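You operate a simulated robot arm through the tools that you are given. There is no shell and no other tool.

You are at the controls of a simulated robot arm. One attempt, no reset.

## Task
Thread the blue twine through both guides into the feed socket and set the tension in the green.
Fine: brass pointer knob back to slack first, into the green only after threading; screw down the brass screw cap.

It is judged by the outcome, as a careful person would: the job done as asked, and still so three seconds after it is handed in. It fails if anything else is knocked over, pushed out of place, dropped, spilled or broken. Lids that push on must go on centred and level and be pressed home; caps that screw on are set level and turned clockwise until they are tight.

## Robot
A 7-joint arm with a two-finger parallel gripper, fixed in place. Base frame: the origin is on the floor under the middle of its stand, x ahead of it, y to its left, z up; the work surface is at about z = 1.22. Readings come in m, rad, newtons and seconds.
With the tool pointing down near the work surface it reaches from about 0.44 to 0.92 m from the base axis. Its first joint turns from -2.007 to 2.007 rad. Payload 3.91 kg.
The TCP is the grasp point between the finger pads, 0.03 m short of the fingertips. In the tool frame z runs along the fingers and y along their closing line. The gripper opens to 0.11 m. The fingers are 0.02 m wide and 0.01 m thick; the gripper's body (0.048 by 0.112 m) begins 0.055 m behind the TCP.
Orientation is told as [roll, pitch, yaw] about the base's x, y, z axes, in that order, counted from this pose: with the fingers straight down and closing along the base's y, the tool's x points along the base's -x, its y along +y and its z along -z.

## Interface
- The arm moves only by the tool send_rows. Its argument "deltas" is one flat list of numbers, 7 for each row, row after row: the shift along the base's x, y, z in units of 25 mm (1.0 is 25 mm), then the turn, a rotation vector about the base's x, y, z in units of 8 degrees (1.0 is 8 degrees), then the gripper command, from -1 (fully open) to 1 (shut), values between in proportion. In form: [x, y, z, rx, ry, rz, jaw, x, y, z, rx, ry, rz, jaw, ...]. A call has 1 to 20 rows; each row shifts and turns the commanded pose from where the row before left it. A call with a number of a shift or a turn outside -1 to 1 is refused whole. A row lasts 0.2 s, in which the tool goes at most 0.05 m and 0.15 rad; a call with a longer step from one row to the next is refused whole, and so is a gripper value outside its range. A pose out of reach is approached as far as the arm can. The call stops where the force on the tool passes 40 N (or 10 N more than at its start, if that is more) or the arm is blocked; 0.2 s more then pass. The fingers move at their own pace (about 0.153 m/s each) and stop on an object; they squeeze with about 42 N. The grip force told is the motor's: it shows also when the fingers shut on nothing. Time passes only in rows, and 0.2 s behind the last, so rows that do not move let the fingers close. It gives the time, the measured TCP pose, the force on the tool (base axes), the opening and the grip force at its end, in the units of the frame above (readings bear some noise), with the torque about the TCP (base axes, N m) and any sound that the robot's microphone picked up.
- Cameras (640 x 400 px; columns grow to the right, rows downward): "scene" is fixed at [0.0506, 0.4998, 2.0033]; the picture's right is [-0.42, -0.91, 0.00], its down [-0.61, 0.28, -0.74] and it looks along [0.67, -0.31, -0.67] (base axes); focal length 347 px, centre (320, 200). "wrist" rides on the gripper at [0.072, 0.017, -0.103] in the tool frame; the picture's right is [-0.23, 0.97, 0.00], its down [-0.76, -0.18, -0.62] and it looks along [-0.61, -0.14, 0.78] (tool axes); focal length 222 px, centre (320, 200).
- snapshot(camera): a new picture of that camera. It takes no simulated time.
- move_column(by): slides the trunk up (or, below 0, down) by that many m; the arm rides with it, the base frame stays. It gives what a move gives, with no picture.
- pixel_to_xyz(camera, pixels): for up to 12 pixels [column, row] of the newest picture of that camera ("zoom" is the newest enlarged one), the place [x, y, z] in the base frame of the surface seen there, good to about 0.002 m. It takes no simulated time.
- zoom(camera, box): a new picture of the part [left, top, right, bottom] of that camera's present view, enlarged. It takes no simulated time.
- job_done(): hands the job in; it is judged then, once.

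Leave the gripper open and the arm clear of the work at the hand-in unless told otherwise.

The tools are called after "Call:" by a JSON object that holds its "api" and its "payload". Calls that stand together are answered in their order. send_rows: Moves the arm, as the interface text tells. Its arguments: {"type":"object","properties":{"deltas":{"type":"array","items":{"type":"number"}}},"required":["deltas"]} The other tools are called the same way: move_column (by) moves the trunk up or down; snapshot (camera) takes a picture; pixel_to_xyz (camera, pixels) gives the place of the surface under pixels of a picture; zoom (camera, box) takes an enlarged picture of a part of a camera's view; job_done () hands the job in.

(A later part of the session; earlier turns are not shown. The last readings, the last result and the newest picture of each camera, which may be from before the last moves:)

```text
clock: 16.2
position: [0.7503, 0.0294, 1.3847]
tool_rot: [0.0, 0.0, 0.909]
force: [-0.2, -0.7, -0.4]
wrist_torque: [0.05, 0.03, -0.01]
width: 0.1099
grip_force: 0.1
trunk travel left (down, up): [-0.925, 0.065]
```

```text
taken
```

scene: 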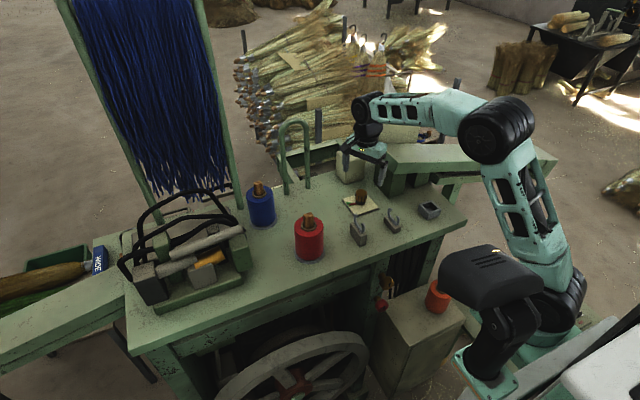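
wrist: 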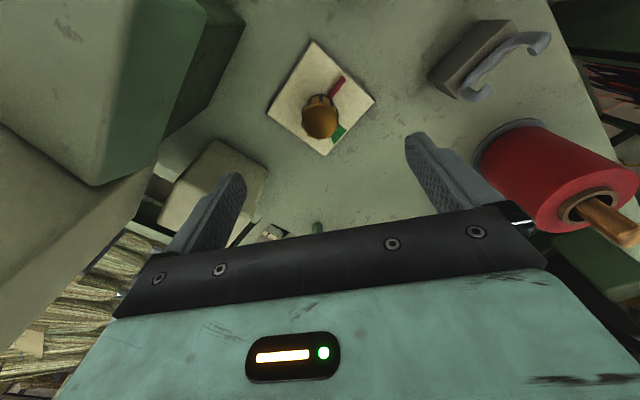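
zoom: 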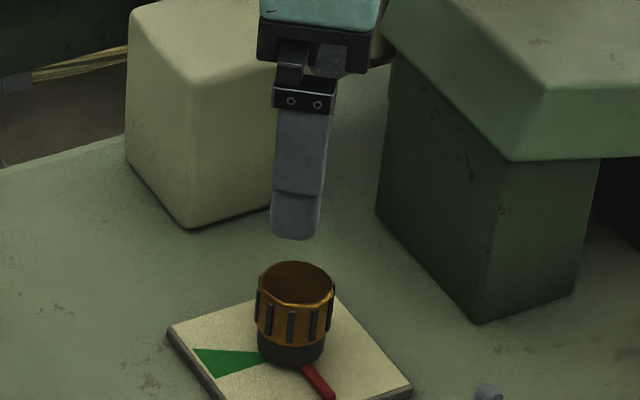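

The knob stays at slack with the pointer along -x. Next I'll rise and go to a viewpoint near the blue spool, TCP at about (0.74,0.353,1.455), to look at its peg and twine.

Call:
{"api": "send_rows", "payload": {"deltas": [0, 0, 0.95, 0, 0, 0, -1, 0, 0, 0.95, 0, 0, 0, -1, 0, 0, 0.95, 0, 0, 0, -1, -0.03, 0.926, 0, 0, 0, -0.465, -1, -0.03, 0.926, 0, 0, 0, -0.465, -1, -0.03, 0.926, 0, 0, 0, -0.465, -1, -0.03, 0.926, 0, 0, 0, -0.465, -1, -0.03, 0.926, 0, 0, 0, -0.465, -1, -0.03, 0.926, 0, 0, 0, -0.465, -1, -0.03, 0.926, 0, 0, 0, -0.465, -1, -0.03, 0.926, 0, 0, 0, -0.465, -1, -0.03, 0.926, 0, 0, 0, -0.465, -1, -0.03, 0.926, 0, 0, 0, -0.465, -1, -0.03, 0.926, 0, 0, 0, -0.465, -1, -0.03, 0.926, 0, 0, 0, -0.465, -1, -0.03, 0.926, 0, 0, 0, -0.465, -1, -0.03, 0.926, 0, 0, 0, -0.465, -1]}}

Call:
{"api": "snapshot", "payload": {"camera": "wrist"}}

Call:
{"api": "snapshot", "payload": {"camera": "scene"}}

```text
clock: 19.8
position: [0.7003, 0.3246, 1.4522]
tool_rot: [0.0, 0.001, -0.003]
force: [0.4, 0.3, 0.2]
wrist_torque: [0.02, -0.02, 0.01]
width: 0.1102
grip_force: 0.1
out of reach, approached as far as the arm can: row 14, 15, 16, 17
trunk travel left (down, up): [-0.925, 0.065]
```

```text
taken
```

wrist: 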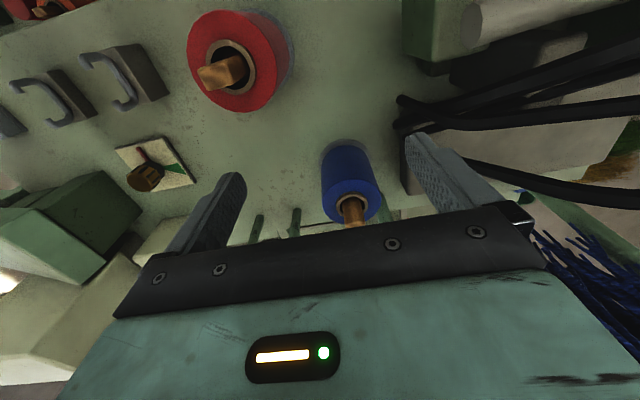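

```text
taken
```

scene: 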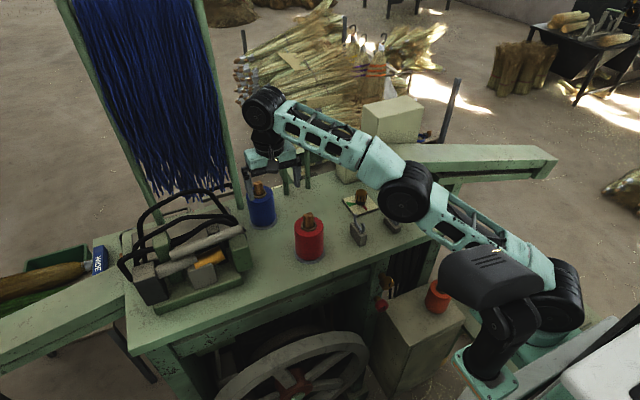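

The arm is fully extended and stopped at radius 0.77 m at this height, short of the target. I'll measure the arm's joints in the scene to work out the reach.

Call:
{"api": "pixel_to_xyz", "payload": {"camera": "scene", "pixels": [[550, 310], [570, 300], [410, 195], [403, 203], [265, 105], [262, 112], [272, 155], [500, 245], [470, 225], [530, 265], [345, 150]]}}

Call:
{"api": "zoom", "payload": {"camera": "scene", "box": [220, 80, 340, 240]}}

Call:
{"api": "zoom", "payload": {"camera": "wrist", "box": [280, 120, 420, 240]}}

```text
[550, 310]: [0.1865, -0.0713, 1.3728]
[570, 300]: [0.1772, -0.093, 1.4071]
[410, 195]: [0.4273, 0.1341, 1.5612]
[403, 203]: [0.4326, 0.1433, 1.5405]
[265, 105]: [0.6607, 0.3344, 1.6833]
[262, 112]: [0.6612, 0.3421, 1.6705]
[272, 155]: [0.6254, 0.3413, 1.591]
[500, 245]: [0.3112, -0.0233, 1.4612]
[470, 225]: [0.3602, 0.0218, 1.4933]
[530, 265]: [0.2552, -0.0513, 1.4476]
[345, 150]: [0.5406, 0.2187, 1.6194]
```

```text
2.50 times, centred on (280, 160) of scene
```

zoom: 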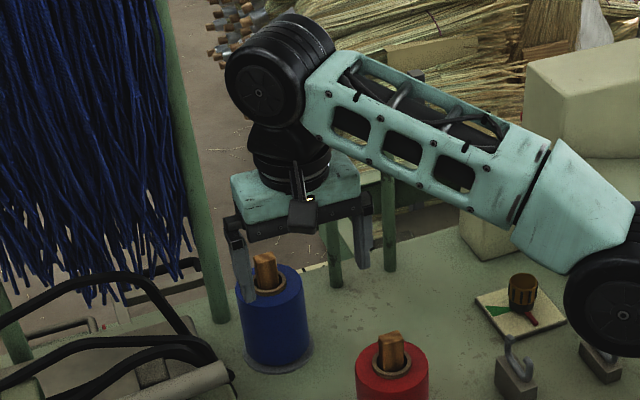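

```text
3.33 times, centred on (350, 180) of wrist
```

zoom: 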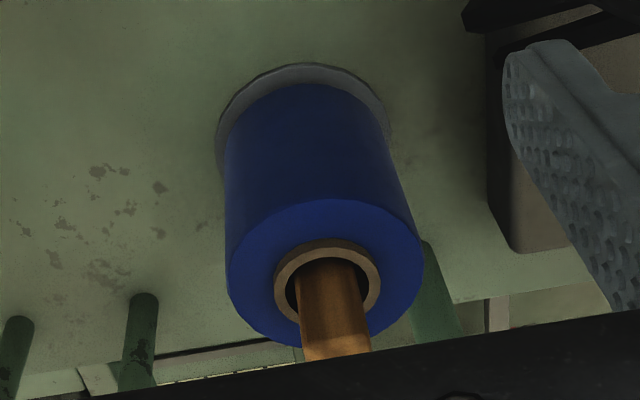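

I need the arm's base geometry, so I'll sample more points on the shoulder and stand.

Call:
{"api": "pixel_to_xyz", "payload": {"camera": "scene", "pixels": [[560, 345], [590, 330], [610, 365], [630, 390], [500, 335], [480, 380], [575, 280], [545, 270], [490, 270], [520, 330], [600, 340], [540, 370]]}}

Call:
{"api": "zoom", "payload": {"camera": "scene", "box": [420, 180, 640, 400]}}

```text
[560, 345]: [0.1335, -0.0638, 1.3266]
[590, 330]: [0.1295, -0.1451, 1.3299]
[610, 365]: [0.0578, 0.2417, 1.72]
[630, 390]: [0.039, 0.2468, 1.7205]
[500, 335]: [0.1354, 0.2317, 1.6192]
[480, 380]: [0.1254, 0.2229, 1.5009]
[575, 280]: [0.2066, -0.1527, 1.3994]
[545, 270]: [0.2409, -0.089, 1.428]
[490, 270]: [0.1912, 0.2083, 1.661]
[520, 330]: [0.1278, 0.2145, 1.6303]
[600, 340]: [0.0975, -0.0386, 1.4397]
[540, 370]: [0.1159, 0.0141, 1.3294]
```

```text
1.82 times, centred on (530, 290) of scene
```

zoom: 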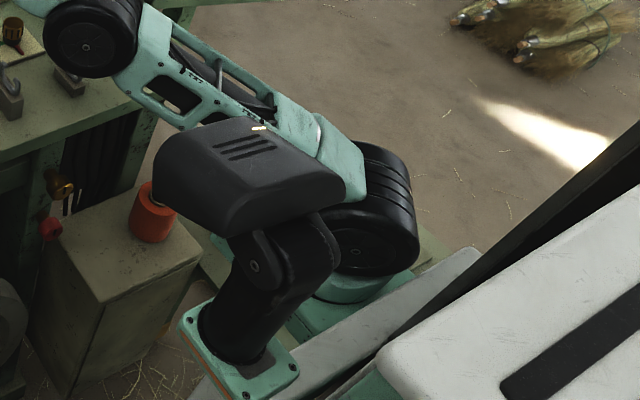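

The shoulder is near (0.2,-0.12,1.35) with about 0.75 m to the wrist, so the blue peg needs the trunk raised and the tool tilted outward. I'll raise the trunk by 0.06 first.

Call:
{"api": "move_column", "payload": {"by": 0.06}}

Call:
{"api": "pixel_to_xyz", "payload": {"camera": "wrist", "pixels": [[405, 100], [400, 125], [440, 165], [350, 215], [345, 200], [360, 200], [352, 190], [335, 200], [370, 200], [350, 170]]}}

```text
clock: 20.8
position: [0.6997, 0.3253, 1.5124]
tool_rot: [0.001, -0.001, 0.0]
force: [-0.5, 0.6, -0.4]
wrist_torque: [0.0, 0.0, 0.01]
width: 0.1101
grip_force: 0.1
trunk travel left (down, up): [-0.985, 0.005]
```

```text
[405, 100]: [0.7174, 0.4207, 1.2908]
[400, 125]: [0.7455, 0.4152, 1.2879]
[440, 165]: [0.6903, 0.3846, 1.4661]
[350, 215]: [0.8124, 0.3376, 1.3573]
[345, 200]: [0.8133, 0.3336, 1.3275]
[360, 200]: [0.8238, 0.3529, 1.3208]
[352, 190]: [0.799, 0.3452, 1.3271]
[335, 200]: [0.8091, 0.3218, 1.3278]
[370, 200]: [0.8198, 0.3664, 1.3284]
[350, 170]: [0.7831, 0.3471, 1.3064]
```

I'll tilt the tool outward by 30°, with the fingers pointing forward and down, and see where the arm settles.

Call:
{"api": "send_rows", "payload": {"deltas": [0, 0, 0, 0, -0.75, 0, -1, 0, 0, 0, 0, -0.75, 0, -1, 0, 0, 0, 0, -0.75, 0, -1, 0, 0, 0, 0, -0.75, 0, -1, 0, 0, 0, 0, -0.75, 0, -1, 0, 0, 0, 0, 0, 0, -1]}}

Call:
{"api": "snapshot", "payload": {"camera": "wrist"}}

Call:
{"api": "snapshot", "payload": {"camera": "scene"}}

```text
clock: 22.2
position: [0.6987, 0.325, 1.5122]
tool_rot: [-0.002, -0.523, -0.001]
force: [-0.6, -0.5, 0.5]
wrist_torque: [0.01, 0.04, 0.0]
width: 0.1101
grip_force: 0.1
trunk travel left (down, up): [-0.985, 0.005]
```

```text
taken
```

wrist: 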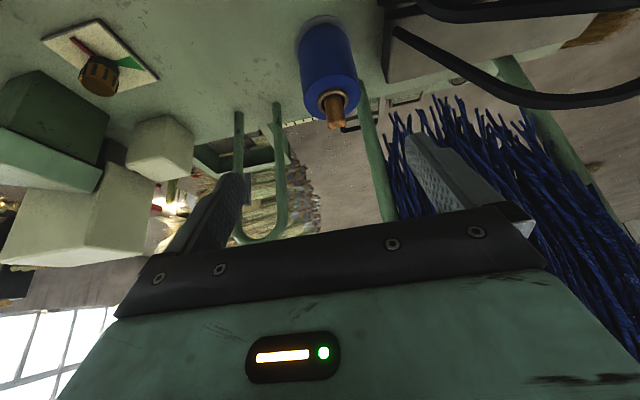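

```text
taken
```

scene: 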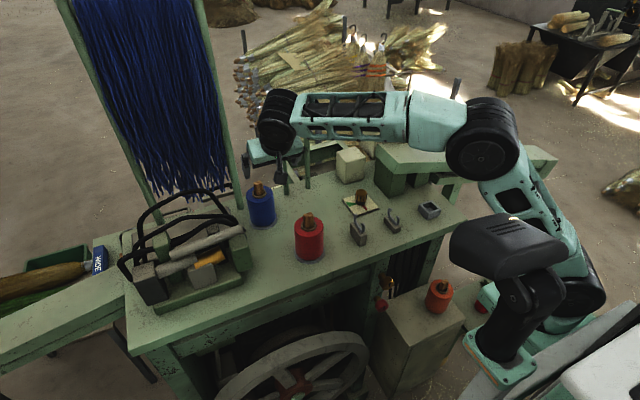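

The tilt works with the elbow well bent. Next I'll zoom on the peg at (335,105).

Call:
{"api": "zoom", "payload": {"camera": "wrist", "box": [290, 10, 380, 140]}}

Call:
{"api": "pixel_to_xyz", "payload": {"camera": "zoom", "pixels": [[340, 290], [365, 280], [365, 340], [345, 340], [385, 335], [365, 365], [345, 365], [385, 362], [300, 270], [395, 240], [320, 220], [345, 310]]}}

```text
3.08 times, centred on (335, 75) of wrist
```

zoom: 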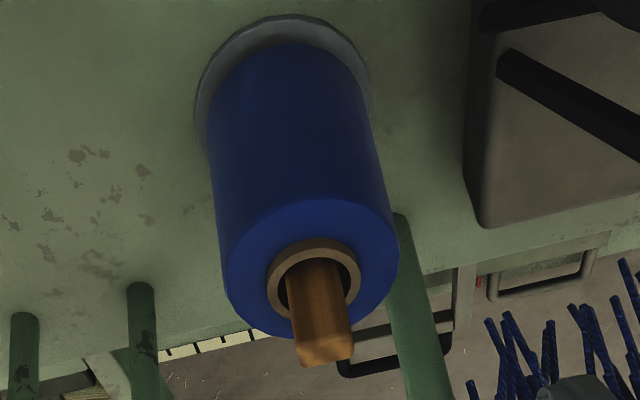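

```text
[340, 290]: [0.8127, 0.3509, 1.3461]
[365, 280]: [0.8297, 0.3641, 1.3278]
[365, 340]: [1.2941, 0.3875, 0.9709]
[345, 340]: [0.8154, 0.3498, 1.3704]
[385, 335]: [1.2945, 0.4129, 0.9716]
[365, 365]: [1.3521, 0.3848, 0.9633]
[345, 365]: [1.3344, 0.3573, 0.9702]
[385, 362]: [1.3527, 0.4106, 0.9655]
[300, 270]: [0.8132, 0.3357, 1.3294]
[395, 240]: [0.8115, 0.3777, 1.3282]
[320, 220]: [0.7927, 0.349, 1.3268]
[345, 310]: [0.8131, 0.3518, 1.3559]
```

Call:
{"api": "pixel_to_xyz", "payload": {"camera": "zoom", "pixels": [[296, 310], [320, 310], [344, 310], [300, 330], [348, 330], [325, 345], [325, 355], [310, 355], [345, 352], [350, 340], [280, 255], [355, 275]]}}

Call:
{"api": "zoom", "payload": {"camera": "scene", "box": [245, 175, 280, 205]}}

Call:
{"api": "pixel_to_xyz", "payload": {"camera": "zoom", "pixels": [[220, 100], [260, 90], [300, 100], [240, 140], [290, 140], [320, 140], [250, 190], [300, 180], [330, 170], [200, 200], [340, 220], [230, 170]]}}

```text
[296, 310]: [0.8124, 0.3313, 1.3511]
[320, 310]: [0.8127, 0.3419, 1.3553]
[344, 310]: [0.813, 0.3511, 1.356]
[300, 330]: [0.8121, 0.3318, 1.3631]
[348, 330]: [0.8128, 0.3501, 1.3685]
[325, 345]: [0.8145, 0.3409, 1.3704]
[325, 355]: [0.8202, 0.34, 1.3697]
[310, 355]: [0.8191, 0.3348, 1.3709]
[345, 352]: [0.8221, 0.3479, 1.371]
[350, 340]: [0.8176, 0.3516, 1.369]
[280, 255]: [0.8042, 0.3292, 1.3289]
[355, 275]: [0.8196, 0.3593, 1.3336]
```

```text
13.33 times, centred on (262, 190) of scene
```

zoom: 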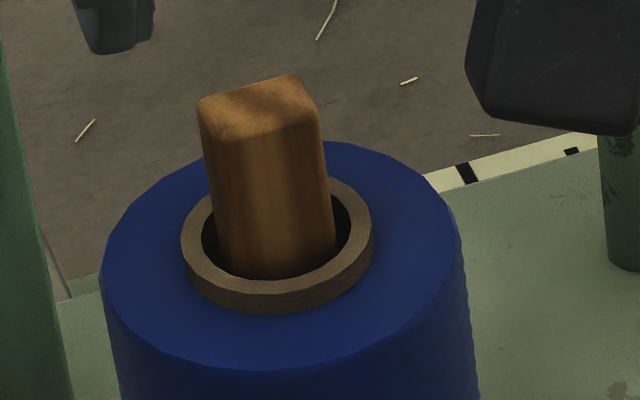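

```text
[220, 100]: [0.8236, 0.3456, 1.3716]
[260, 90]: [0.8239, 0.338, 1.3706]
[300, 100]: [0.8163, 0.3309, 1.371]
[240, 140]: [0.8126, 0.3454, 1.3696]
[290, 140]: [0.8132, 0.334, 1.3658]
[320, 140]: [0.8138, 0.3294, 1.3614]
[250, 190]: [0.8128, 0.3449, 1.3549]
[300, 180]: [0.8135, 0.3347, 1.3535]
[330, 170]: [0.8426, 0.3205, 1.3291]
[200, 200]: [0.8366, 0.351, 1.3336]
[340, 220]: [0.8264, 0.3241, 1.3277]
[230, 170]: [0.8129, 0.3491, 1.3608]
```

The peg is an upright wooden block, x 0.8125 to 0.828, y 0.3295 to 0.3515, with its top at z≈1.371 and base-aligned. I'll move to above it at TCP (0.811,0.3405,1.45) with the 30° tilt and a 60 mm opening.

Call:
{"api": "send_rows", "payload": {"deltas": [0.75, 0.103, -0.415, 0, 0, 0, -0.1, 0.75, 0.103, -0.415, 0, 0, 0, -0.1, 0.75, 0.103, -0.415, 0, 0, 0, -0.1, 0.75, 0.103, -0.415, 0, 0, 0, -0.1, 0.75, 0.103, -0.415, 0, 0, 0, -0.1, 0.75, 0.103, -0.415, 0, 0, 0, -0.1, 0, 0, 0, 0, 0, 0, -0.1]}}

Call:
{"api": "snapshot", "payload": {"camera": "wrist"}}

Call:
{"api": "zoom", "payload": {"camera": "scene", "box": [210, 110, 330, 240]}}

```text
clock: 23.8
position: [0.813, 0.3391, 1.4502]
tool_rot: [-0.001, -0.524, -0.002]
force: [0.8, 0.5, -0.5]
wrist_torque: [0.01, 0.02, 0.01]
width: 0.0604
grip_force: 0.0
trunk travel left (down, up): [-0.985, 0.005]
```

```text
taken
```

wrist: 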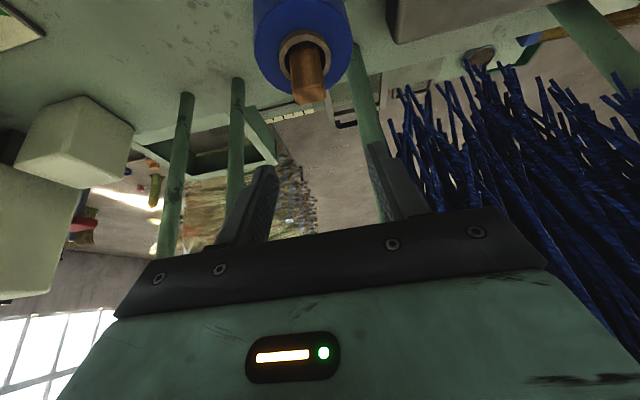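

```text
3.08 times, centred on (270, 175) of scene
```

zoom: 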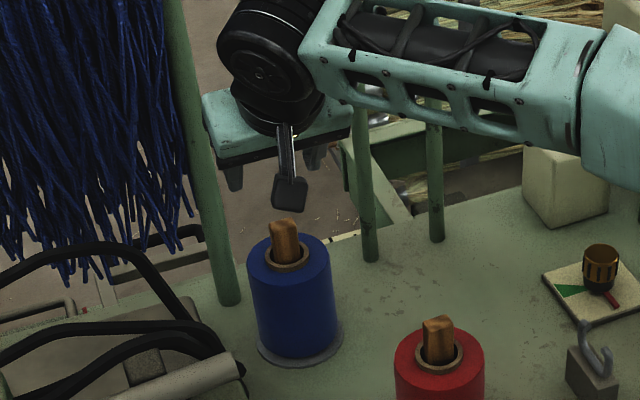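

The peg is lined up between the fingers and the post is about 10 cm beyond. I'll descend straight down to TCP z≈1.368.

Call:
{"api": "send_rows", "payload": {"deltas": [-0.03, 0.03, -0.66, 0, 0, 0, -0.1, 0, 0, -0.66, 0, 0, 0, -0.1, 0, 0, -0.66, 0, 0, 0, -0.1, 0, 0, -0.66, 0, 0, 0, -0.1, 0, 0, -0.6, 0, 0, 0, -0.1, 0, 0, 0, 0, 0, 0, -0.1]}}

Call:
{"api": "snapshot", "payload": {"camera": "wrist"}}

Call:
{"api": "zoom", "payload": {"camera": "scene", "box": [230, 150, 300, 220]}}

```text
clock: 25.2
position: [0.811, 0.341, 1.3675]
tool_rot: [0.001, -0.522, 0.0]
force: [-0.3, 1.1, 1.3]
wrist_torque: [0.02, 0.03, 0.0]
width: 0.0606
grip_force: 0.1
trunk travel left (down, up): [-0.985, 0.005]
```

```text
taken
```

wrist: 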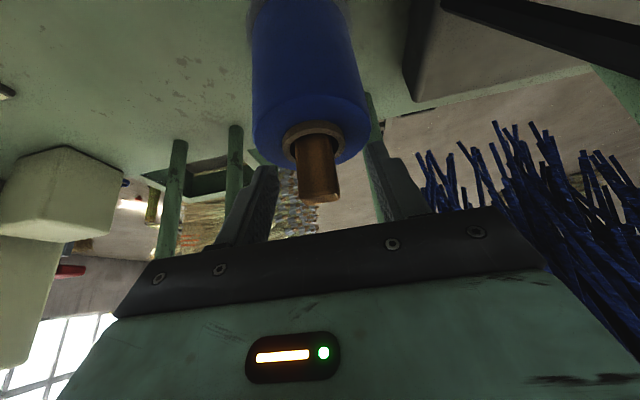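

```text
5.71 times, centred on (265, 185) of scene
```

zoom: 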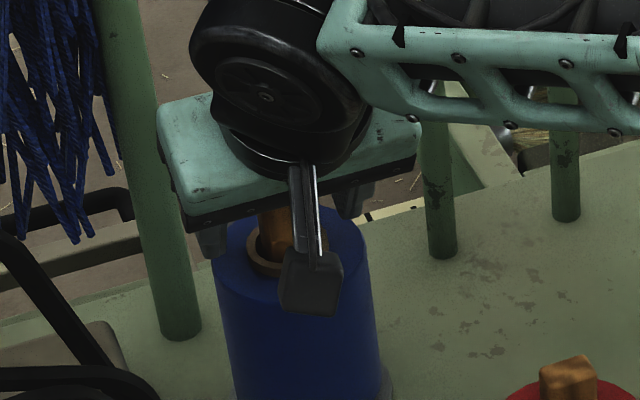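

The peg is centred between the fingers. I'll close and let the grip settle.

Call:
{"api": "send_rows", "payload": {"deltas": [0, 0, 0, 0, 0, 0, 0.4, 0, 0, 0, 0, 0, 0, 1, 0, 0, 0, 0, 0, 0, 1, 0, 0, 0, 0, 0, 0, 1]}}

Call:
{"api": "snapshot", "payload": {"camera": "wrist"}}

```text
clock: 26.2
position: [0.8116, 0.342, 1.367]
tool_rot: [0.0, -0.524, -0.002]
force: [-0.6, -0.3, -0.9]
wrist_torque: [0.01, -0.03, 0.02]
width: 0.0229
grip_force: 42.7
trunk travel left (down, up): [-0.985, 0.005]
```

```text
taken
```

wrist: 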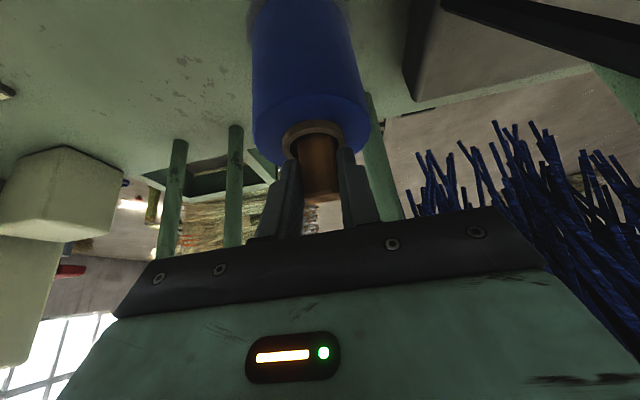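

The peg is held at 22.9 mm. I'll lift slowly by 25 mm and check.

Call:
{"api": "send_rows", "payload": {"deltas": [0, 0, 0.25, 0, 0, 0, 1, 0, 0, 0.25, 0, 0, 0, 1, 0, 0, 0.25, 0, 0, 0, 1, 0, 0, 0.25, 0, 0, 0, 1]}}

Call:
{"api": "snapshot", "payload": {"camera": "wrist"}}

Call:
{"api": "zoom", "payload": {"camera": "scene", "box": [230, 150, 300, 220]}}

```text
clock: 27.2
position: [0.8112, 0.3405, 1.3926]
tool_rot: [-0.002, -0.523, -0.002]
force: [-0.5, -0.2, 0.5]
wrist_torque: [0.03, 0.01, 0.0]
width: 0.0229
grip_force: 42.1
trunk travel left (down, up): [-0.985, 0.005]
```

```text
taken
```

wrist: 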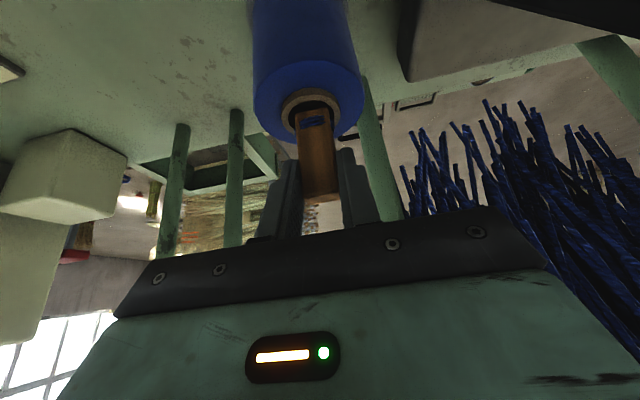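

```text
5.71 times, centred on (265, 185) of scene
```

zoom: 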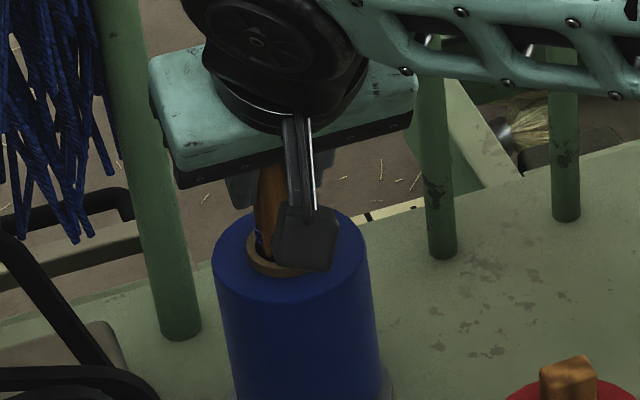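

The peg is rising and shows a blue band near its bottom. I'll lift another 30 mm.

Call:
{"api": "send_rows", "payload": {"deltas": [0, 0, 0.3, 0, 0, 0, 1, 0, 0, 0.3, 0, 0, 0, 1, 0, 0, 0.3, 0, 0, 0, 1, 0, 0, 0.3, 0, 0, 0, 1]}}

Call:
{"api": "snapshot", "payload": {"camera": "wrist"}}

Call:
{"api": "zoom", "payload": {"camera": "wrist", "box": [260, 50, 380, 210]}}

Call:
{"api": "zoom", "payload": {"camera": "scene", "box": [230, 150, 300, 220]}}

```text
clock: 28.2
position: [0.8116, 0.3423, 1.4232]
tool_rot: [-0.002, -0.524, -0.004]
force: [0.2, 0.8, 1.2]
wrist_torque: [-0.01, 0.02, 0.01]
width: 0.0226
grip_force: 42.1
trunk travel left (down, up): [-0.985, 0.005]
```

```text
taken
```

wrist: 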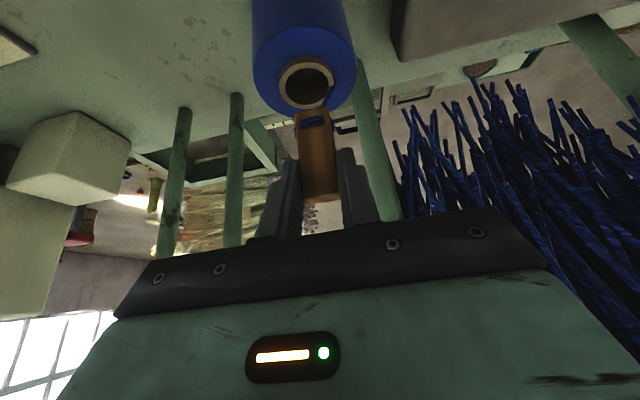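

```text
2.50 times, centred on (320, 130) of wrist
```

zoom: 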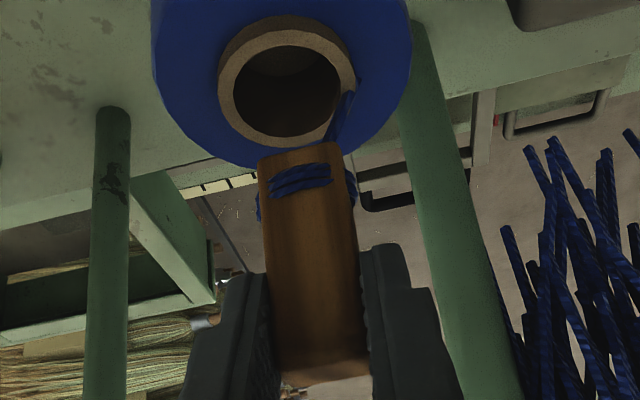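

```text
5.71 times, centred on (265, 185) of scene
```

zoom: 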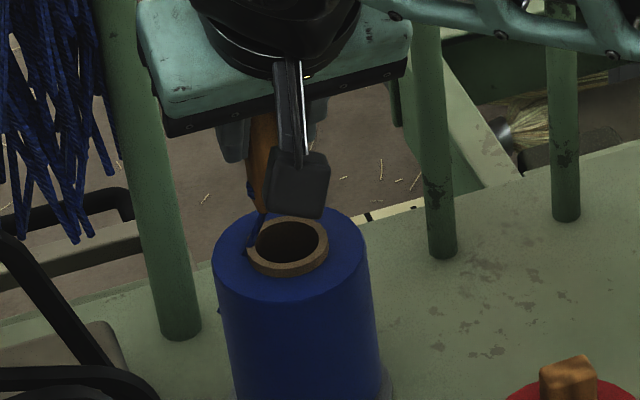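

The peg is out of the spool, with the blue twine tied near its lower end and running to the spool rim. I'll measure the peg bottom and twine.

Call:
{"api": "zoom", "payload": {"camera": "wrist", "box": [260, 50, 380, 210]}}

Call:
{"api": "pixel_to_xyz", "payload": {"camera": "zoom", "pixels": [[300, 156], [335, 152], [300, 180], [320, 250], [320, 350], [335, 125], [345, 110], [262, 205], [352, 185], [265, 240], [355, 240]]}}

```text
2.50 times, centred on (320, 130) of wrist
```

zoom: 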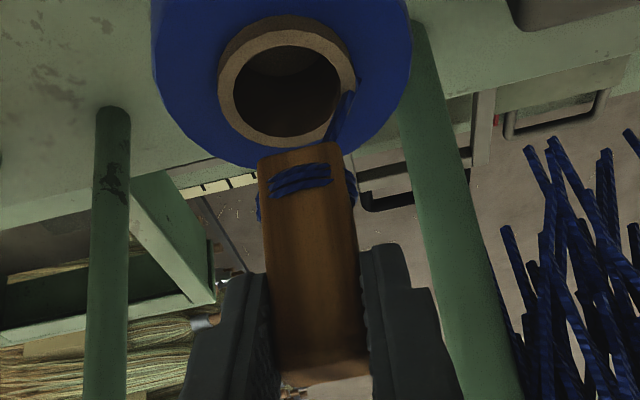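

```text
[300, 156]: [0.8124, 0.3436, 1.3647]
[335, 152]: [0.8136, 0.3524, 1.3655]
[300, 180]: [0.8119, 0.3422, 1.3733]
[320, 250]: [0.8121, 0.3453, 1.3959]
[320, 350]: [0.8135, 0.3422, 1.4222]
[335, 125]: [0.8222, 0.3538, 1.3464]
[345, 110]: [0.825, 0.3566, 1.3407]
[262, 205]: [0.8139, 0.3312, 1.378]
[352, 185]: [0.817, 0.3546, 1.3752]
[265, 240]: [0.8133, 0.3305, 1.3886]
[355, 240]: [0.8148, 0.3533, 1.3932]
```

The peg is 65 mm long, with its bottom 61 mm below the TCP and the twine tied about 10 mm above that bottom. I'll carry it toward guide 1 on a line that stays clear of the red spool, watching the twine.

Call:
{"api": "send_rows", "payload": {"deltas": [0, 0, 0.5, 0, 0, 0, 1, 0, 0, 0.5, 0, 0, 0, 1, -0.558, -0.61, 0, 0, 0, 0, 1, -0.558, -0.61, 0, 0, 0, 0, 1, -0.558, -0.61, 0, 0, 0, 0, 1, -0.558, -0.61, 0, 0, 0, 0, 1, -0.558, -0.61, 0, 0, 0, 0, 1, -0.558, -0.61, 0, 0, 0, 0, 1, -0.558, -0.61, 0, 0, 0, 0, 1, -0.558, -0.61, 0, 0, 0, 0, 1]}}

Call:
{"api": "snapshot", "payload": {"camera": "wrist"}}

Call:
{"api": "zoom", "payload": {"camera": "scene", "box": [230, 120, 430, 260]}}

```text
clock: 30.4
position: [0.699, 0.2208, 1.4461]
tool_rot: [0.002, -0.522, -0.003]
force: [-0.5, 0.0, -0.3]
wrist_torque: [-0.01, -0.03, -0.01]
width: 0.0225
grip_force: 42.0
trunk travel left (down, up): [-0.985, 0.005]
```

```text
taken
```

wrist: 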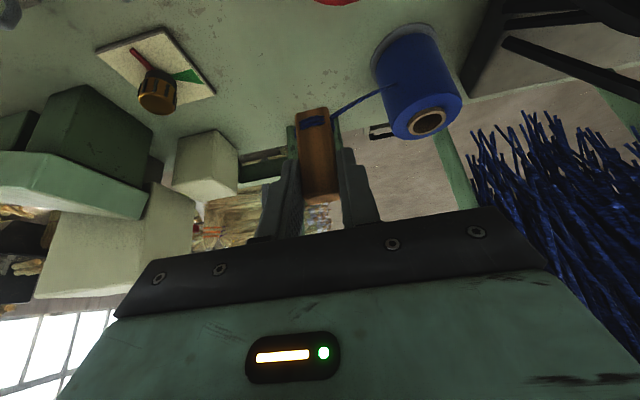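

```text
2.86 times, centred on (330, 190) of scene
```

zoom: 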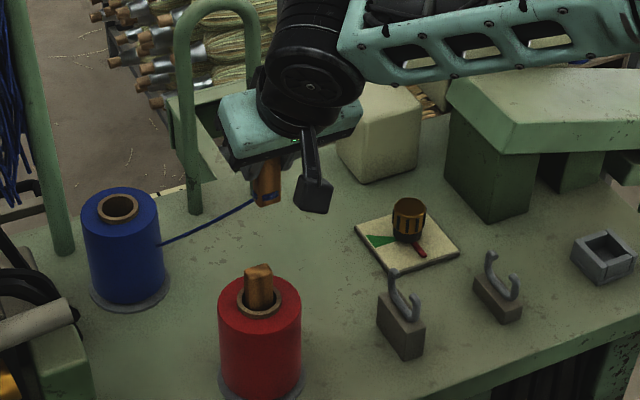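

The twine now unwinds from the side of the blue spool to the peg with slight sag. I'll measure where it leaves the spool.

Call:
{"api": "pixel_to_xyz", "payload": {"camera": "zoom", "pixels": [[162, 244], [175, 240], [200, 230], [225, 217], [245, 206], [265, 197]]}}

Call:
{"api": "zoom", "payload": {"camera": "wrist", "box": [270, 20, 480, 220]}}

Call:
{"api": "pixel_to_xyz", "payload": {"camera": "zoom", "pixels": [[312, 143], [290, 148], [270, 155], [240, 175], [225, 192], [200, 200]]}}

```text
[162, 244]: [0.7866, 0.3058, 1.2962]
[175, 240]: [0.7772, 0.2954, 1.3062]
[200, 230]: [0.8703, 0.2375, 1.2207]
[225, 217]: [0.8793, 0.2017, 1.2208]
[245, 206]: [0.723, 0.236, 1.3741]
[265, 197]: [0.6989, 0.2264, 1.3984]
```

```text
2.00 times, centred on (375, 120) of wrist
```

zoom: 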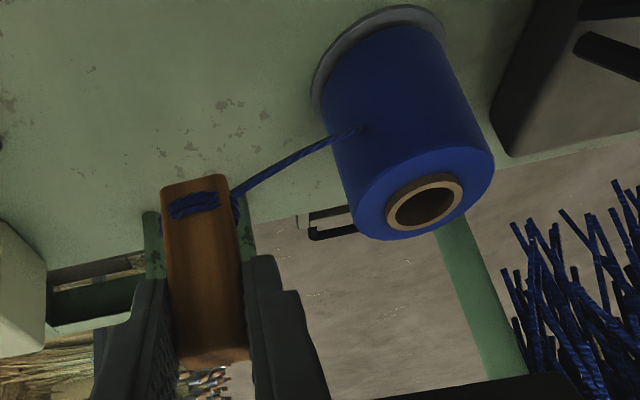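

```text
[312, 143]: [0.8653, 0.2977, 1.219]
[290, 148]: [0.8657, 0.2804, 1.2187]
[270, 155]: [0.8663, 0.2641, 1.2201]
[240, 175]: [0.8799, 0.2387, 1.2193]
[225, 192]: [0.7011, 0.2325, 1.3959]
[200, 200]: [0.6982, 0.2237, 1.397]
```

The twine leaves the spool near (0.79,0.31,1.29). A straight line from there through guide 1's gap at x≈0.624 ends at peg (0.584,0.065). I'll carry the peg over guide 1 to that spot, staying high.

Call:
{"api": "send_rows", "payload": {"deltas": [-0.62, -0.78, -0.175, 0, 0, 0, 1, -0.62, -0.78, -0.175, 0, 0, 0, 1, -0.62, -0.78, -0.175, 0, 0, 0, 1, -0.62, -0.78, -0.175, 0, 0, 0, 1, -0.62, -0.78, -0.175, 0, 0, 0, 1, -0.62, -0.78, -0.175, 0, 0, 0, 1, -0.62, -0.78, -0.175, 0, 0, 0, 1, -0.62, -0.78, -0.175, 0, 0, 0, 1]}}

Call:
{"api": "snapshot", "payload": {"camera": "wrist"}}

Call:
{"api": "zoom", "payload": {"camera": "scene", "box": [240, 140, 440, 265]}}

```text
clock: 32.2
position: [0.5739, 0.0649, 1.4128]
tool_rot: [-0.001, -0.523, 0.001]
force: [0.1, 0.8, 0.2]
wrist_torque: [-0.02, 0.01, -0.02]
width: 0.0227
grip_force: 41.9
trunk travel left (down, up): [-0.985, 0.005]
```

```text
taken
```

wrist: 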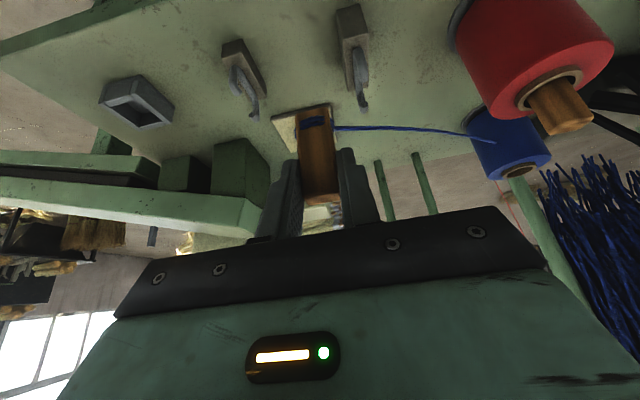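

```text
3.20 times, centred on (340, 202) of scene
```

zoom: 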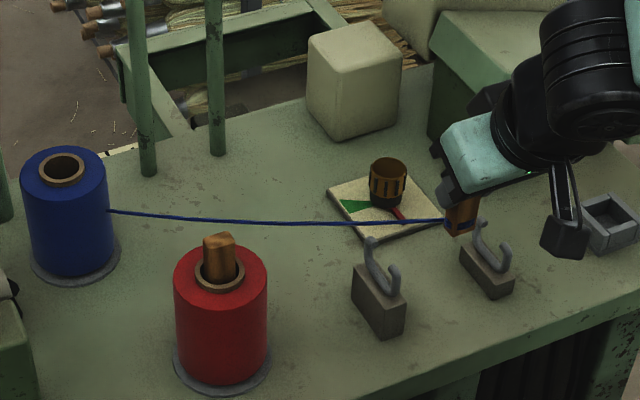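

The twine is nearly straight and passes above guide 1. I'll lower the peg 80 mm so the twine comes down into guide 1's gap.

Call:
{"api": "send_rows", "payload": {"deltas": [0, 0, -0.6, 0, 0, 0, 1, 0, 0, -0.6, 0, 0, 0, 1, 0, 0, -0.6, 0, 0, 0, 1, 0, 0, -0.6, 0, 0, 0, 1, 0, 0, 0, 0, 0, 0, 1]}}

Call:
{"api": "snapshot", "payload": {"camera": "wrist"}}

Call:
{"api": "zoom", "payload": {"camera": "scene", "box": [330, 190, 420, 250]}}

Call:
{"api": "zoom", "payload": {"camera": "wrist", "box": [260, 40, 420, 150]}}

```text
clock: 33.4
position: [0.5742, 0.0656, 1.3512]
tool_rot: [0.0, -0.525, -0.002]
force: [0.6, 0.2, -0.4]
wrist_torque: [0.02, -0.05, 0.0]
width: 0.0226
grip_force: 42.3
trunk travel left (down, up): [-0.985, 0.005]
```

```text
taken
```

wrist: 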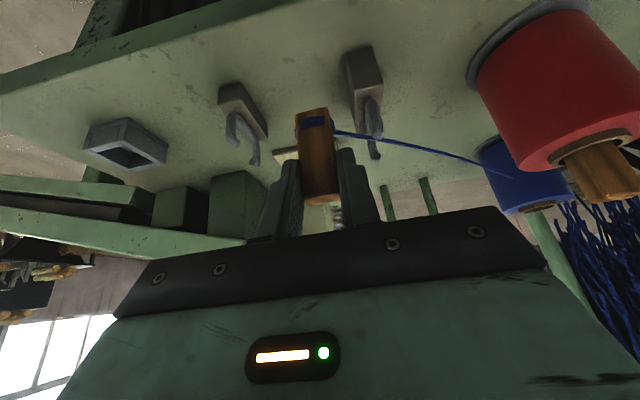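

```text
6.67 times, centred on (375, 220) of scene
```

zoom: 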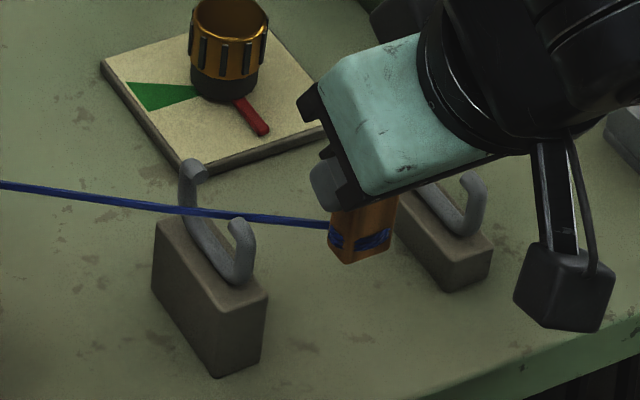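

```text
3.64 times, centred on (340, 95) of wrist
```

zoom: 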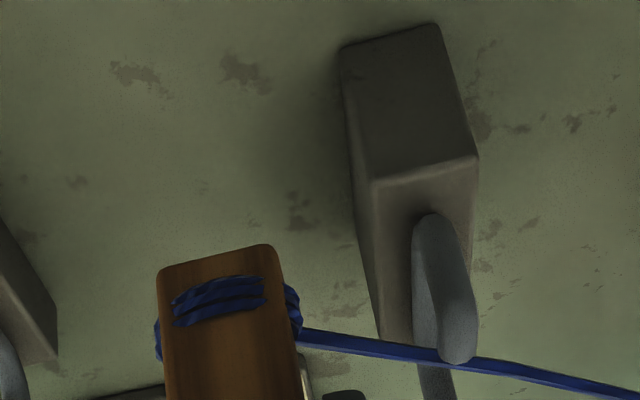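

The twine now crosses guide 1 between its two arms in the picture. I'll measure its height there.

Call:
{"api": "zoom", "payload": {"camera": "scene", "box": [345, 205, 385, 235]}}

Call:
{"api": "pixel_to_xyz", "payload": {"camera": "zoom", "pixels": [[60, 172], [100, 180], [150, 188], [200, 198], [250, 206], [300, 214], [340, 218], [400, 230], [450, 235]]}}

```text
13.33 times, centred on (365, 220) of scene
```

zoom: 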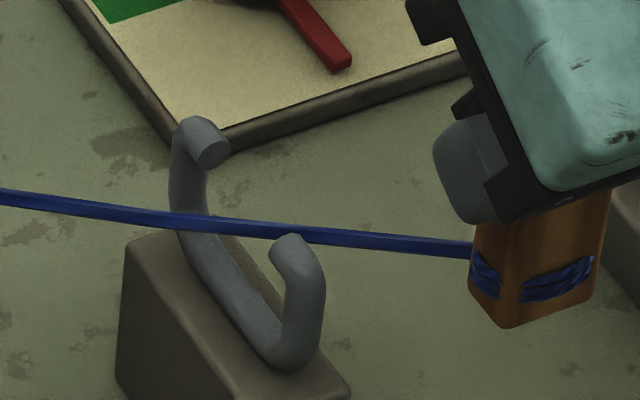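

```text
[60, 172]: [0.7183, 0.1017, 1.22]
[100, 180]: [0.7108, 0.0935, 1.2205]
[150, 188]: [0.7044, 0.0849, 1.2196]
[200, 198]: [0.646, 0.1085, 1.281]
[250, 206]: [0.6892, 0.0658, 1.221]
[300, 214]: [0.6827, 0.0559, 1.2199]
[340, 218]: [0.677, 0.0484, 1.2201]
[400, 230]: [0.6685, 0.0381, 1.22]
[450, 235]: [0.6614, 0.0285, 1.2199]
```

Call:
{"api": "pixel_to_xyz", "payload": {"camera": "zoom", "pixels": [[60, 205], [100, 210], [150, 216], [190, 221], [230, 227], [260, 231], [290, 234], [320, 238], [360, 242], [400, 245], [440, 248]]}}

```text
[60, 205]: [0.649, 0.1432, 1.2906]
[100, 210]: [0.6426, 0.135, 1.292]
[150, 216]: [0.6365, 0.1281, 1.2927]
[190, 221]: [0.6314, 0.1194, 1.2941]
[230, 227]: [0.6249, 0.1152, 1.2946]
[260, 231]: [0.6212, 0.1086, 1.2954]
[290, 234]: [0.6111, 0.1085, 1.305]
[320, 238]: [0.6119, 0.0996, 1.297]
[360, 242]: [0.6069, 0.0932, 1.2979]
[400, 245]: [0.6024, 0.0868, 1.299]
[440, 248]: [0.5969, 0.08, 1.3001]
```

At guide 1 (y=0.1115) the twine is at x≈0.6225, z≈1.295. That puts it inside the gap and below the tips. I'll lower a bit more, then bring the peg over to x≈0.62.

Call:
{"api": "send_rows", "payload": {"deltas": [0, 0, -0.35, 0, 0, 0, 1, 0, 0, -0.3, 0, 0, 0, 1, 0.35, -0.2, 0, 0, 0, 0, 1, 0.35, -0.2, 0, 0, 0, 0, 1, 0.35, -0.2, 0, 0, 0, 0, 1, 0.35, -0.2, 0, 0, 0, 0, 1, 0, 0, 0, 0, 0, 0, 1]}}

Call:
{"api": "zoom", "payload": {"camera": "scene", "box": [345, 195, 405, 240]}}

Call:
{"api": "snapshot", "payload": {"camera": "wrist"}}

```text
clock: 35.0
position: [0.6112, 0.0437, 1.3381]
tool_rot: [-0.001, -0.525, -0.002]
force: [-0.2, -0.2, -0.3]
wrist_torque: [0.03, -0.01, -0.07]
width: 0.0229
grip_force: 42.1
trunk travel left (down, up): [-0.985, 0.005]
```

```text
8.89 times, centred on (375, 218) of scene
```

zoom: 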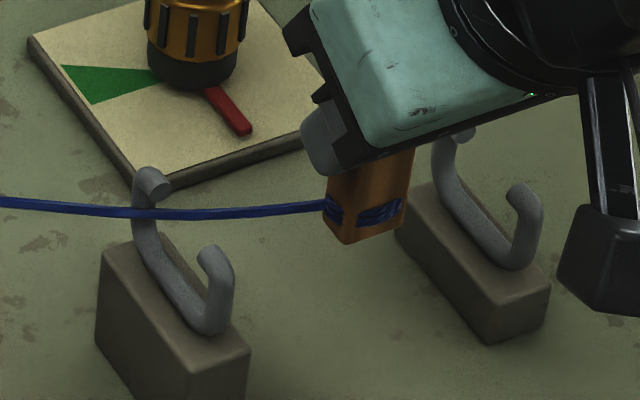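

```text
taken
```

wrist: 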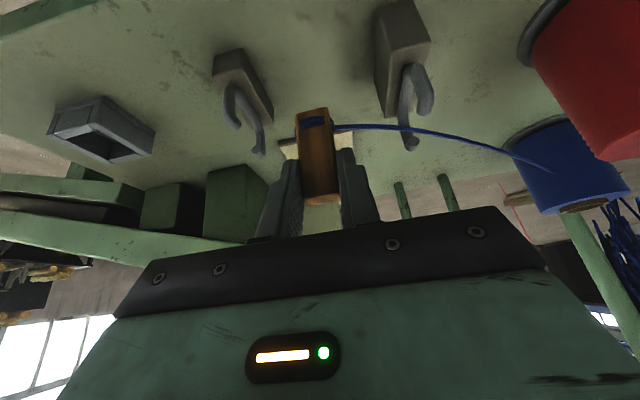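

The twine bends at guide 1's far arm, on the inside. I'll measure it to confirm.

Call:
{"api": "zoom", "payload": {"camera": "scene", "box": [345, 205, 385, 230]}}

Call:
{"api": "pixel_to_xyz", "payload": {"camera": "zoom", "pixels": [[60, 193], [100, 198], [140, 200], [170, 202], [200, 203], [230, 203], [260, 202], [300, 199], [350, 195], [400, 190], [190, 130], [210, 150]]}}

Call:
{"api": "zoom", "payload": {"camera": "wrist", "box": [290, 60, 450, 170]}}

```text
16.00 times, centred on (365, 218) of scene
```

zoom: 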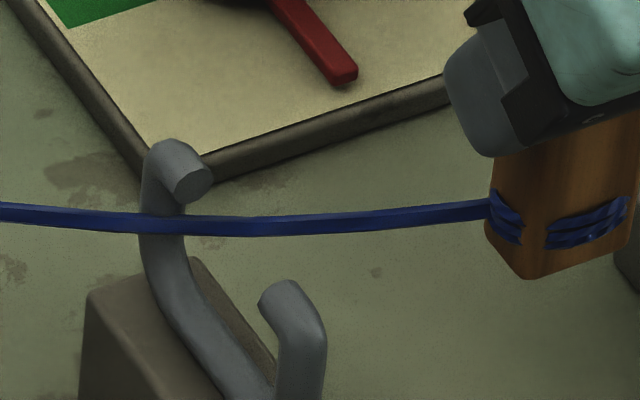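

```text
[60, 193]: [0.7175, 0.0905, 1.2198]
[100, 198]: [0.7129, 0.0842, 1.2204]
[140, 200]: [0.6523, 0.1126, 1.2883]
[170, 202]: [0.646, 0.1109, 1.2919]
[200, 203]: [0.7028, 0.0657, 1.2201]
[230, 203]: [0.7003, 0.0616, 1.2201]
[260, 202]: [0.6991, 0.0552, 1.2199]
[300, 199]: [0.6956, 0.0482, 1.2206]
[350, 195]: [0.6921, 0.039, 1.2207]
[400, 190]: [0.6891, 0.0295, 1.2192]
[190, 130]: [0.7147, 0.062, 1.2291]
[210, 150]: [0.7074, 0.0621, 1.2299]
```

```text
3.64 times, centred on (370, 115) of wrist
```

zoom: 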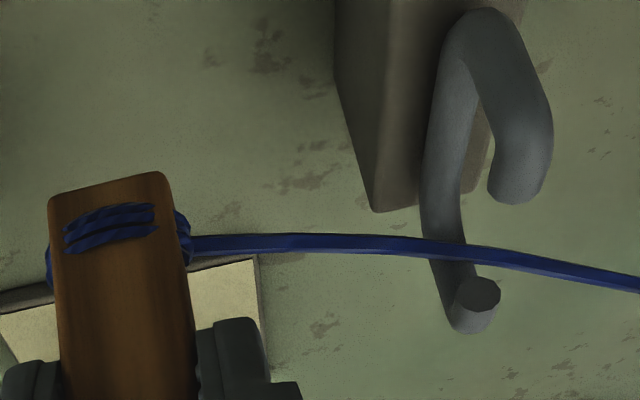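

The wrist view shows the twine clearly inside guide 1, between its two tips. Next I'll raise 11 mm and carry the peg over guide 2's gap to y≈-0.07.

Call:
{"api": "send_rows", "payload": {"deltas": [0, 0, 0.44, 0, 0, 0, 1, -0.03, -0.758, 0, 0, 0, 0, 1, -0.03, -0.758, 0, 0, 0, 0, 1, -0.03, -0.758, 0, 0, 0, 0, 1, -0.03, -0.758, 0, 0, 0, 0, 1, -0.03, -0.758, 0, 0, 0, 0, 1, -0.03, -0.758, 0, 0, 0, 0, 1, 0, 0, 0, 0, 0, 0, 1]}}

Call:
{"api": "zoom", "payload": {"camera": "scene", "box": [340, 180, 420, 240]}}

Call:
{"api": "snapshot", "payload": {"camera": "wrist"}}

Call:
{"api": "zoom", "payload": {"camera": "wrist", "box": [280, 60, 520, 200]}}

```text
clock: 36.8
position: [0.6056, -0.0712, 1.3467]
tool_rot: [0.001, -0.526, -0.002]
force: [0.6, -0.9, -0.2]
wrist_torque: [0.01, -0.01, 0.01]
width: 0.0226
grip_force: 42.0
trunk travel left (down, up): [-0.985, 0.005]
```

```text
6.67 times, centred on (380, 210) of scene
```

zoom: 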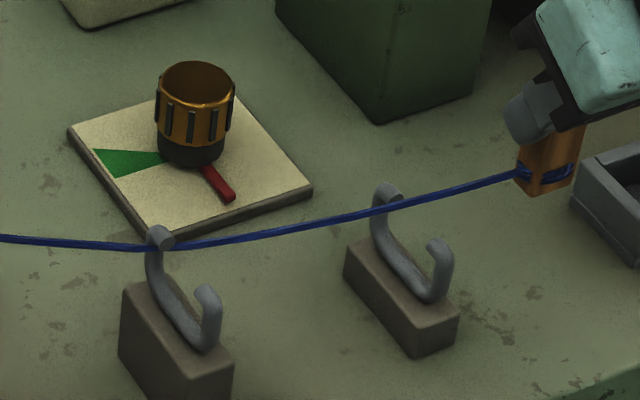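

```text
taken
```

wrist: 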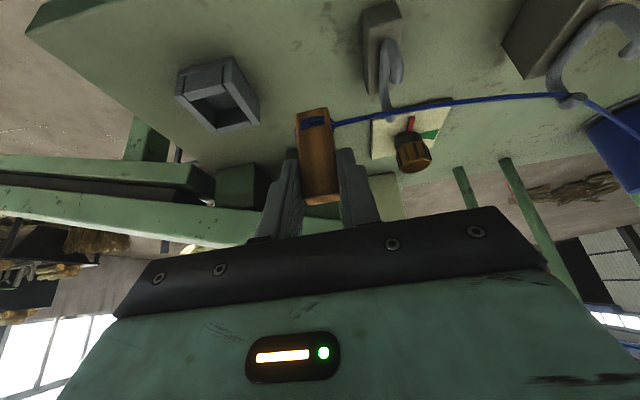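

```text
2.67 times, centred on (400, 130) of wrist
```

zoom: 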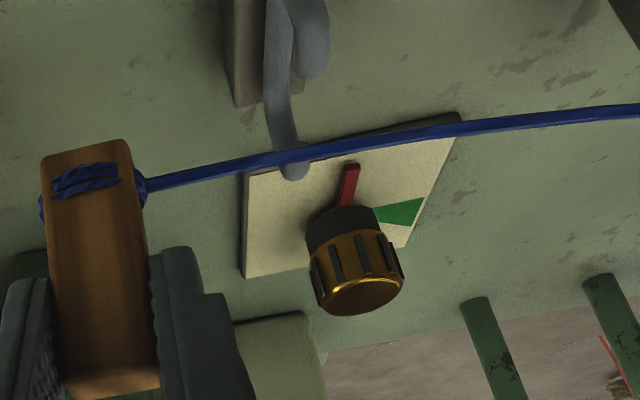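

I'll measure the twine at both guide planes before lowering.

Call:
{"api": "zoom", "payload": {"camera": "scene", "box": [350, 200, 414, 240]}}

Call:
{"api": "pixel_to_xyz", "payload": {"camera": "zoom", "pixels": [[30, 166], [60, 168], [120, 166], [160, 160], [200, 153], [250, 143], [300, 131], [330, 122], [360, 113], [400, 100], [440, 85], [480, 70]]}}

```text
10.00 times, centred on (382, 220) of scene
```

zoom: 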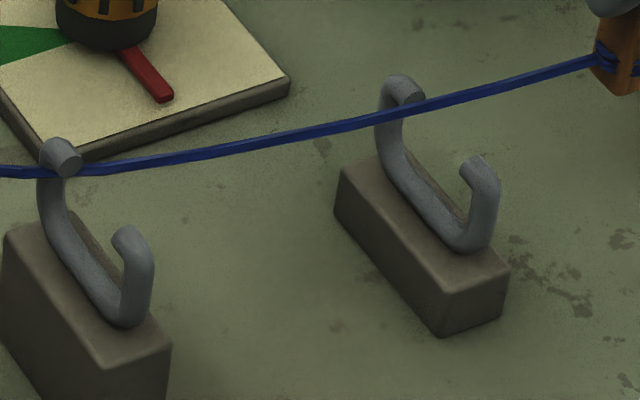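

```text
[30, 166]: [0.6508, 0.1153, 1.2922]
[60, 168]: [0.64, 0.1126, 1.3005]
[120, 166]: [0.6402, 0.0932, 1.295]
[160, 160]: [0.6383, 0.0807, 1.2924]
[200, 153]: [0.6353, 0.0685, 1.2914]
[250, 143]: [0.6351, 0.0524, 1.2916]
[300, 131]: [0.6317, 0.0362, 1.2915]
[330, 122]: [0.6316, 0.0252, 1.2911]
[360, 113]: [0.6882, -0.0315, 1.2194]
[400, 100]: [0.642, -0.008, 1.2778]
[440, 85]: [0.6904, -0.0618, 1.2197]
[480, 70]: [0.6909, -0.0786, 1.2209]
```

Call:
{"api": "zoom", "payload": {"camera": "scene", "box": [346, 208, 366, 222]}}

Call:
{"api": "pixel_to_xyz", "payload": {"camera": "zoom", "pixels": [[100, 262], [200, 262], [260, 265], [300, 262], [330, 260], [360, 255], [400, 255], [450, 250], [280, 200], [340, 220], [300, 240]]}}

Call:
{"api": "zoom", "payload": {"camera": "scene", "box": [380, 200, 410, 222]}}

Call:
{"api": "pixel_to_xyz", "payload": {"camera": "zoom", "pixels": [[80, 275], [130, 260], [180, 245], [230, 230], [280, 213], [330, 197], [380, 180], [430, 160], [500, 130]]}}

```text
16.00 times, centred on (356, 215) of scene
```

zoom: 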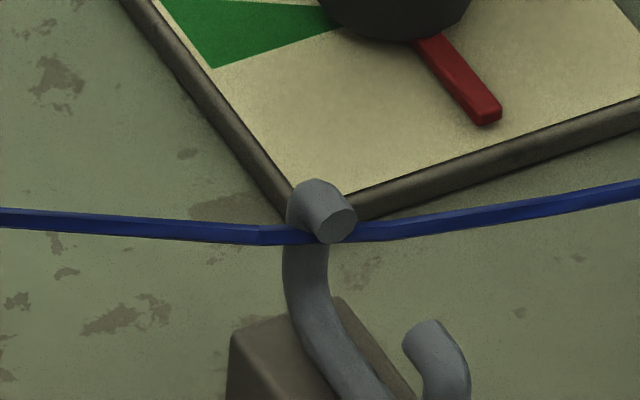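

```text
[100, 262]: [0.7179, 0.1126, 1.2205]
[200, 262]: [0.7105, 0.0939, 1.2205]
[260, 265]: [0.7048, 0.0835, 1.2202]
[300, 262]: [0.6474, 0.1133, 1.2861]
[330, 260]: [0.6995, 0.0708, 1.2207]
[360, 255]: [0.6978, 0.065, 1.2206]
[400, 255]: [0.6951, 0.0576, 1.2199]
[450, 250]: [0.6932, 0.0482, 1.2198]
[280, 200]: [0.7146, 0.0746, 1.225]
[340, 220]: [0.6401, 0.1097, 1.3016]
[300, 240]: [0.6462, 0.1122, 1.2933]
```

```text
16.00 times, centred on (395, 211) of scene
```

zoom: 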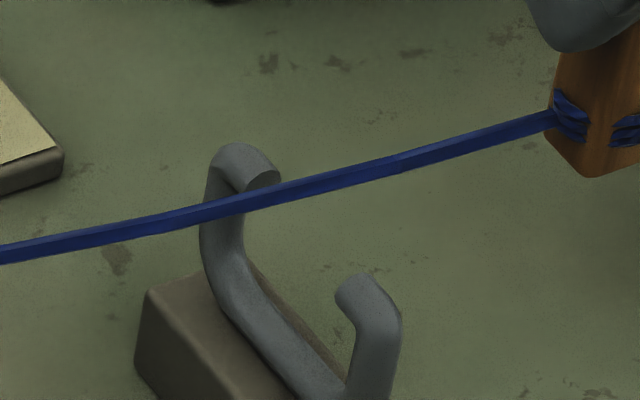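

```text
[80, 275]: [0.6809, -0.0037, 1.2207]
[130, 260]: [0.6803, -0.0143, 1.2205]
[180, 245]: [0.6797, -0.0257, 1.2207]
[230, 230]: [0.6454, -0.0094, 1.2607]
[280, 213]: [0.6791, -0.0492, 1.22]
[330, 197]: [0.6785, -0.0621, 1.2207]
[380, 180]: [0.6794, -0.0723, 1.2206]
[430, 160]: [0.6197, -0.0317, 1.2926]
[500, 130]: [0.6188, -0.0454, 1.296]
```

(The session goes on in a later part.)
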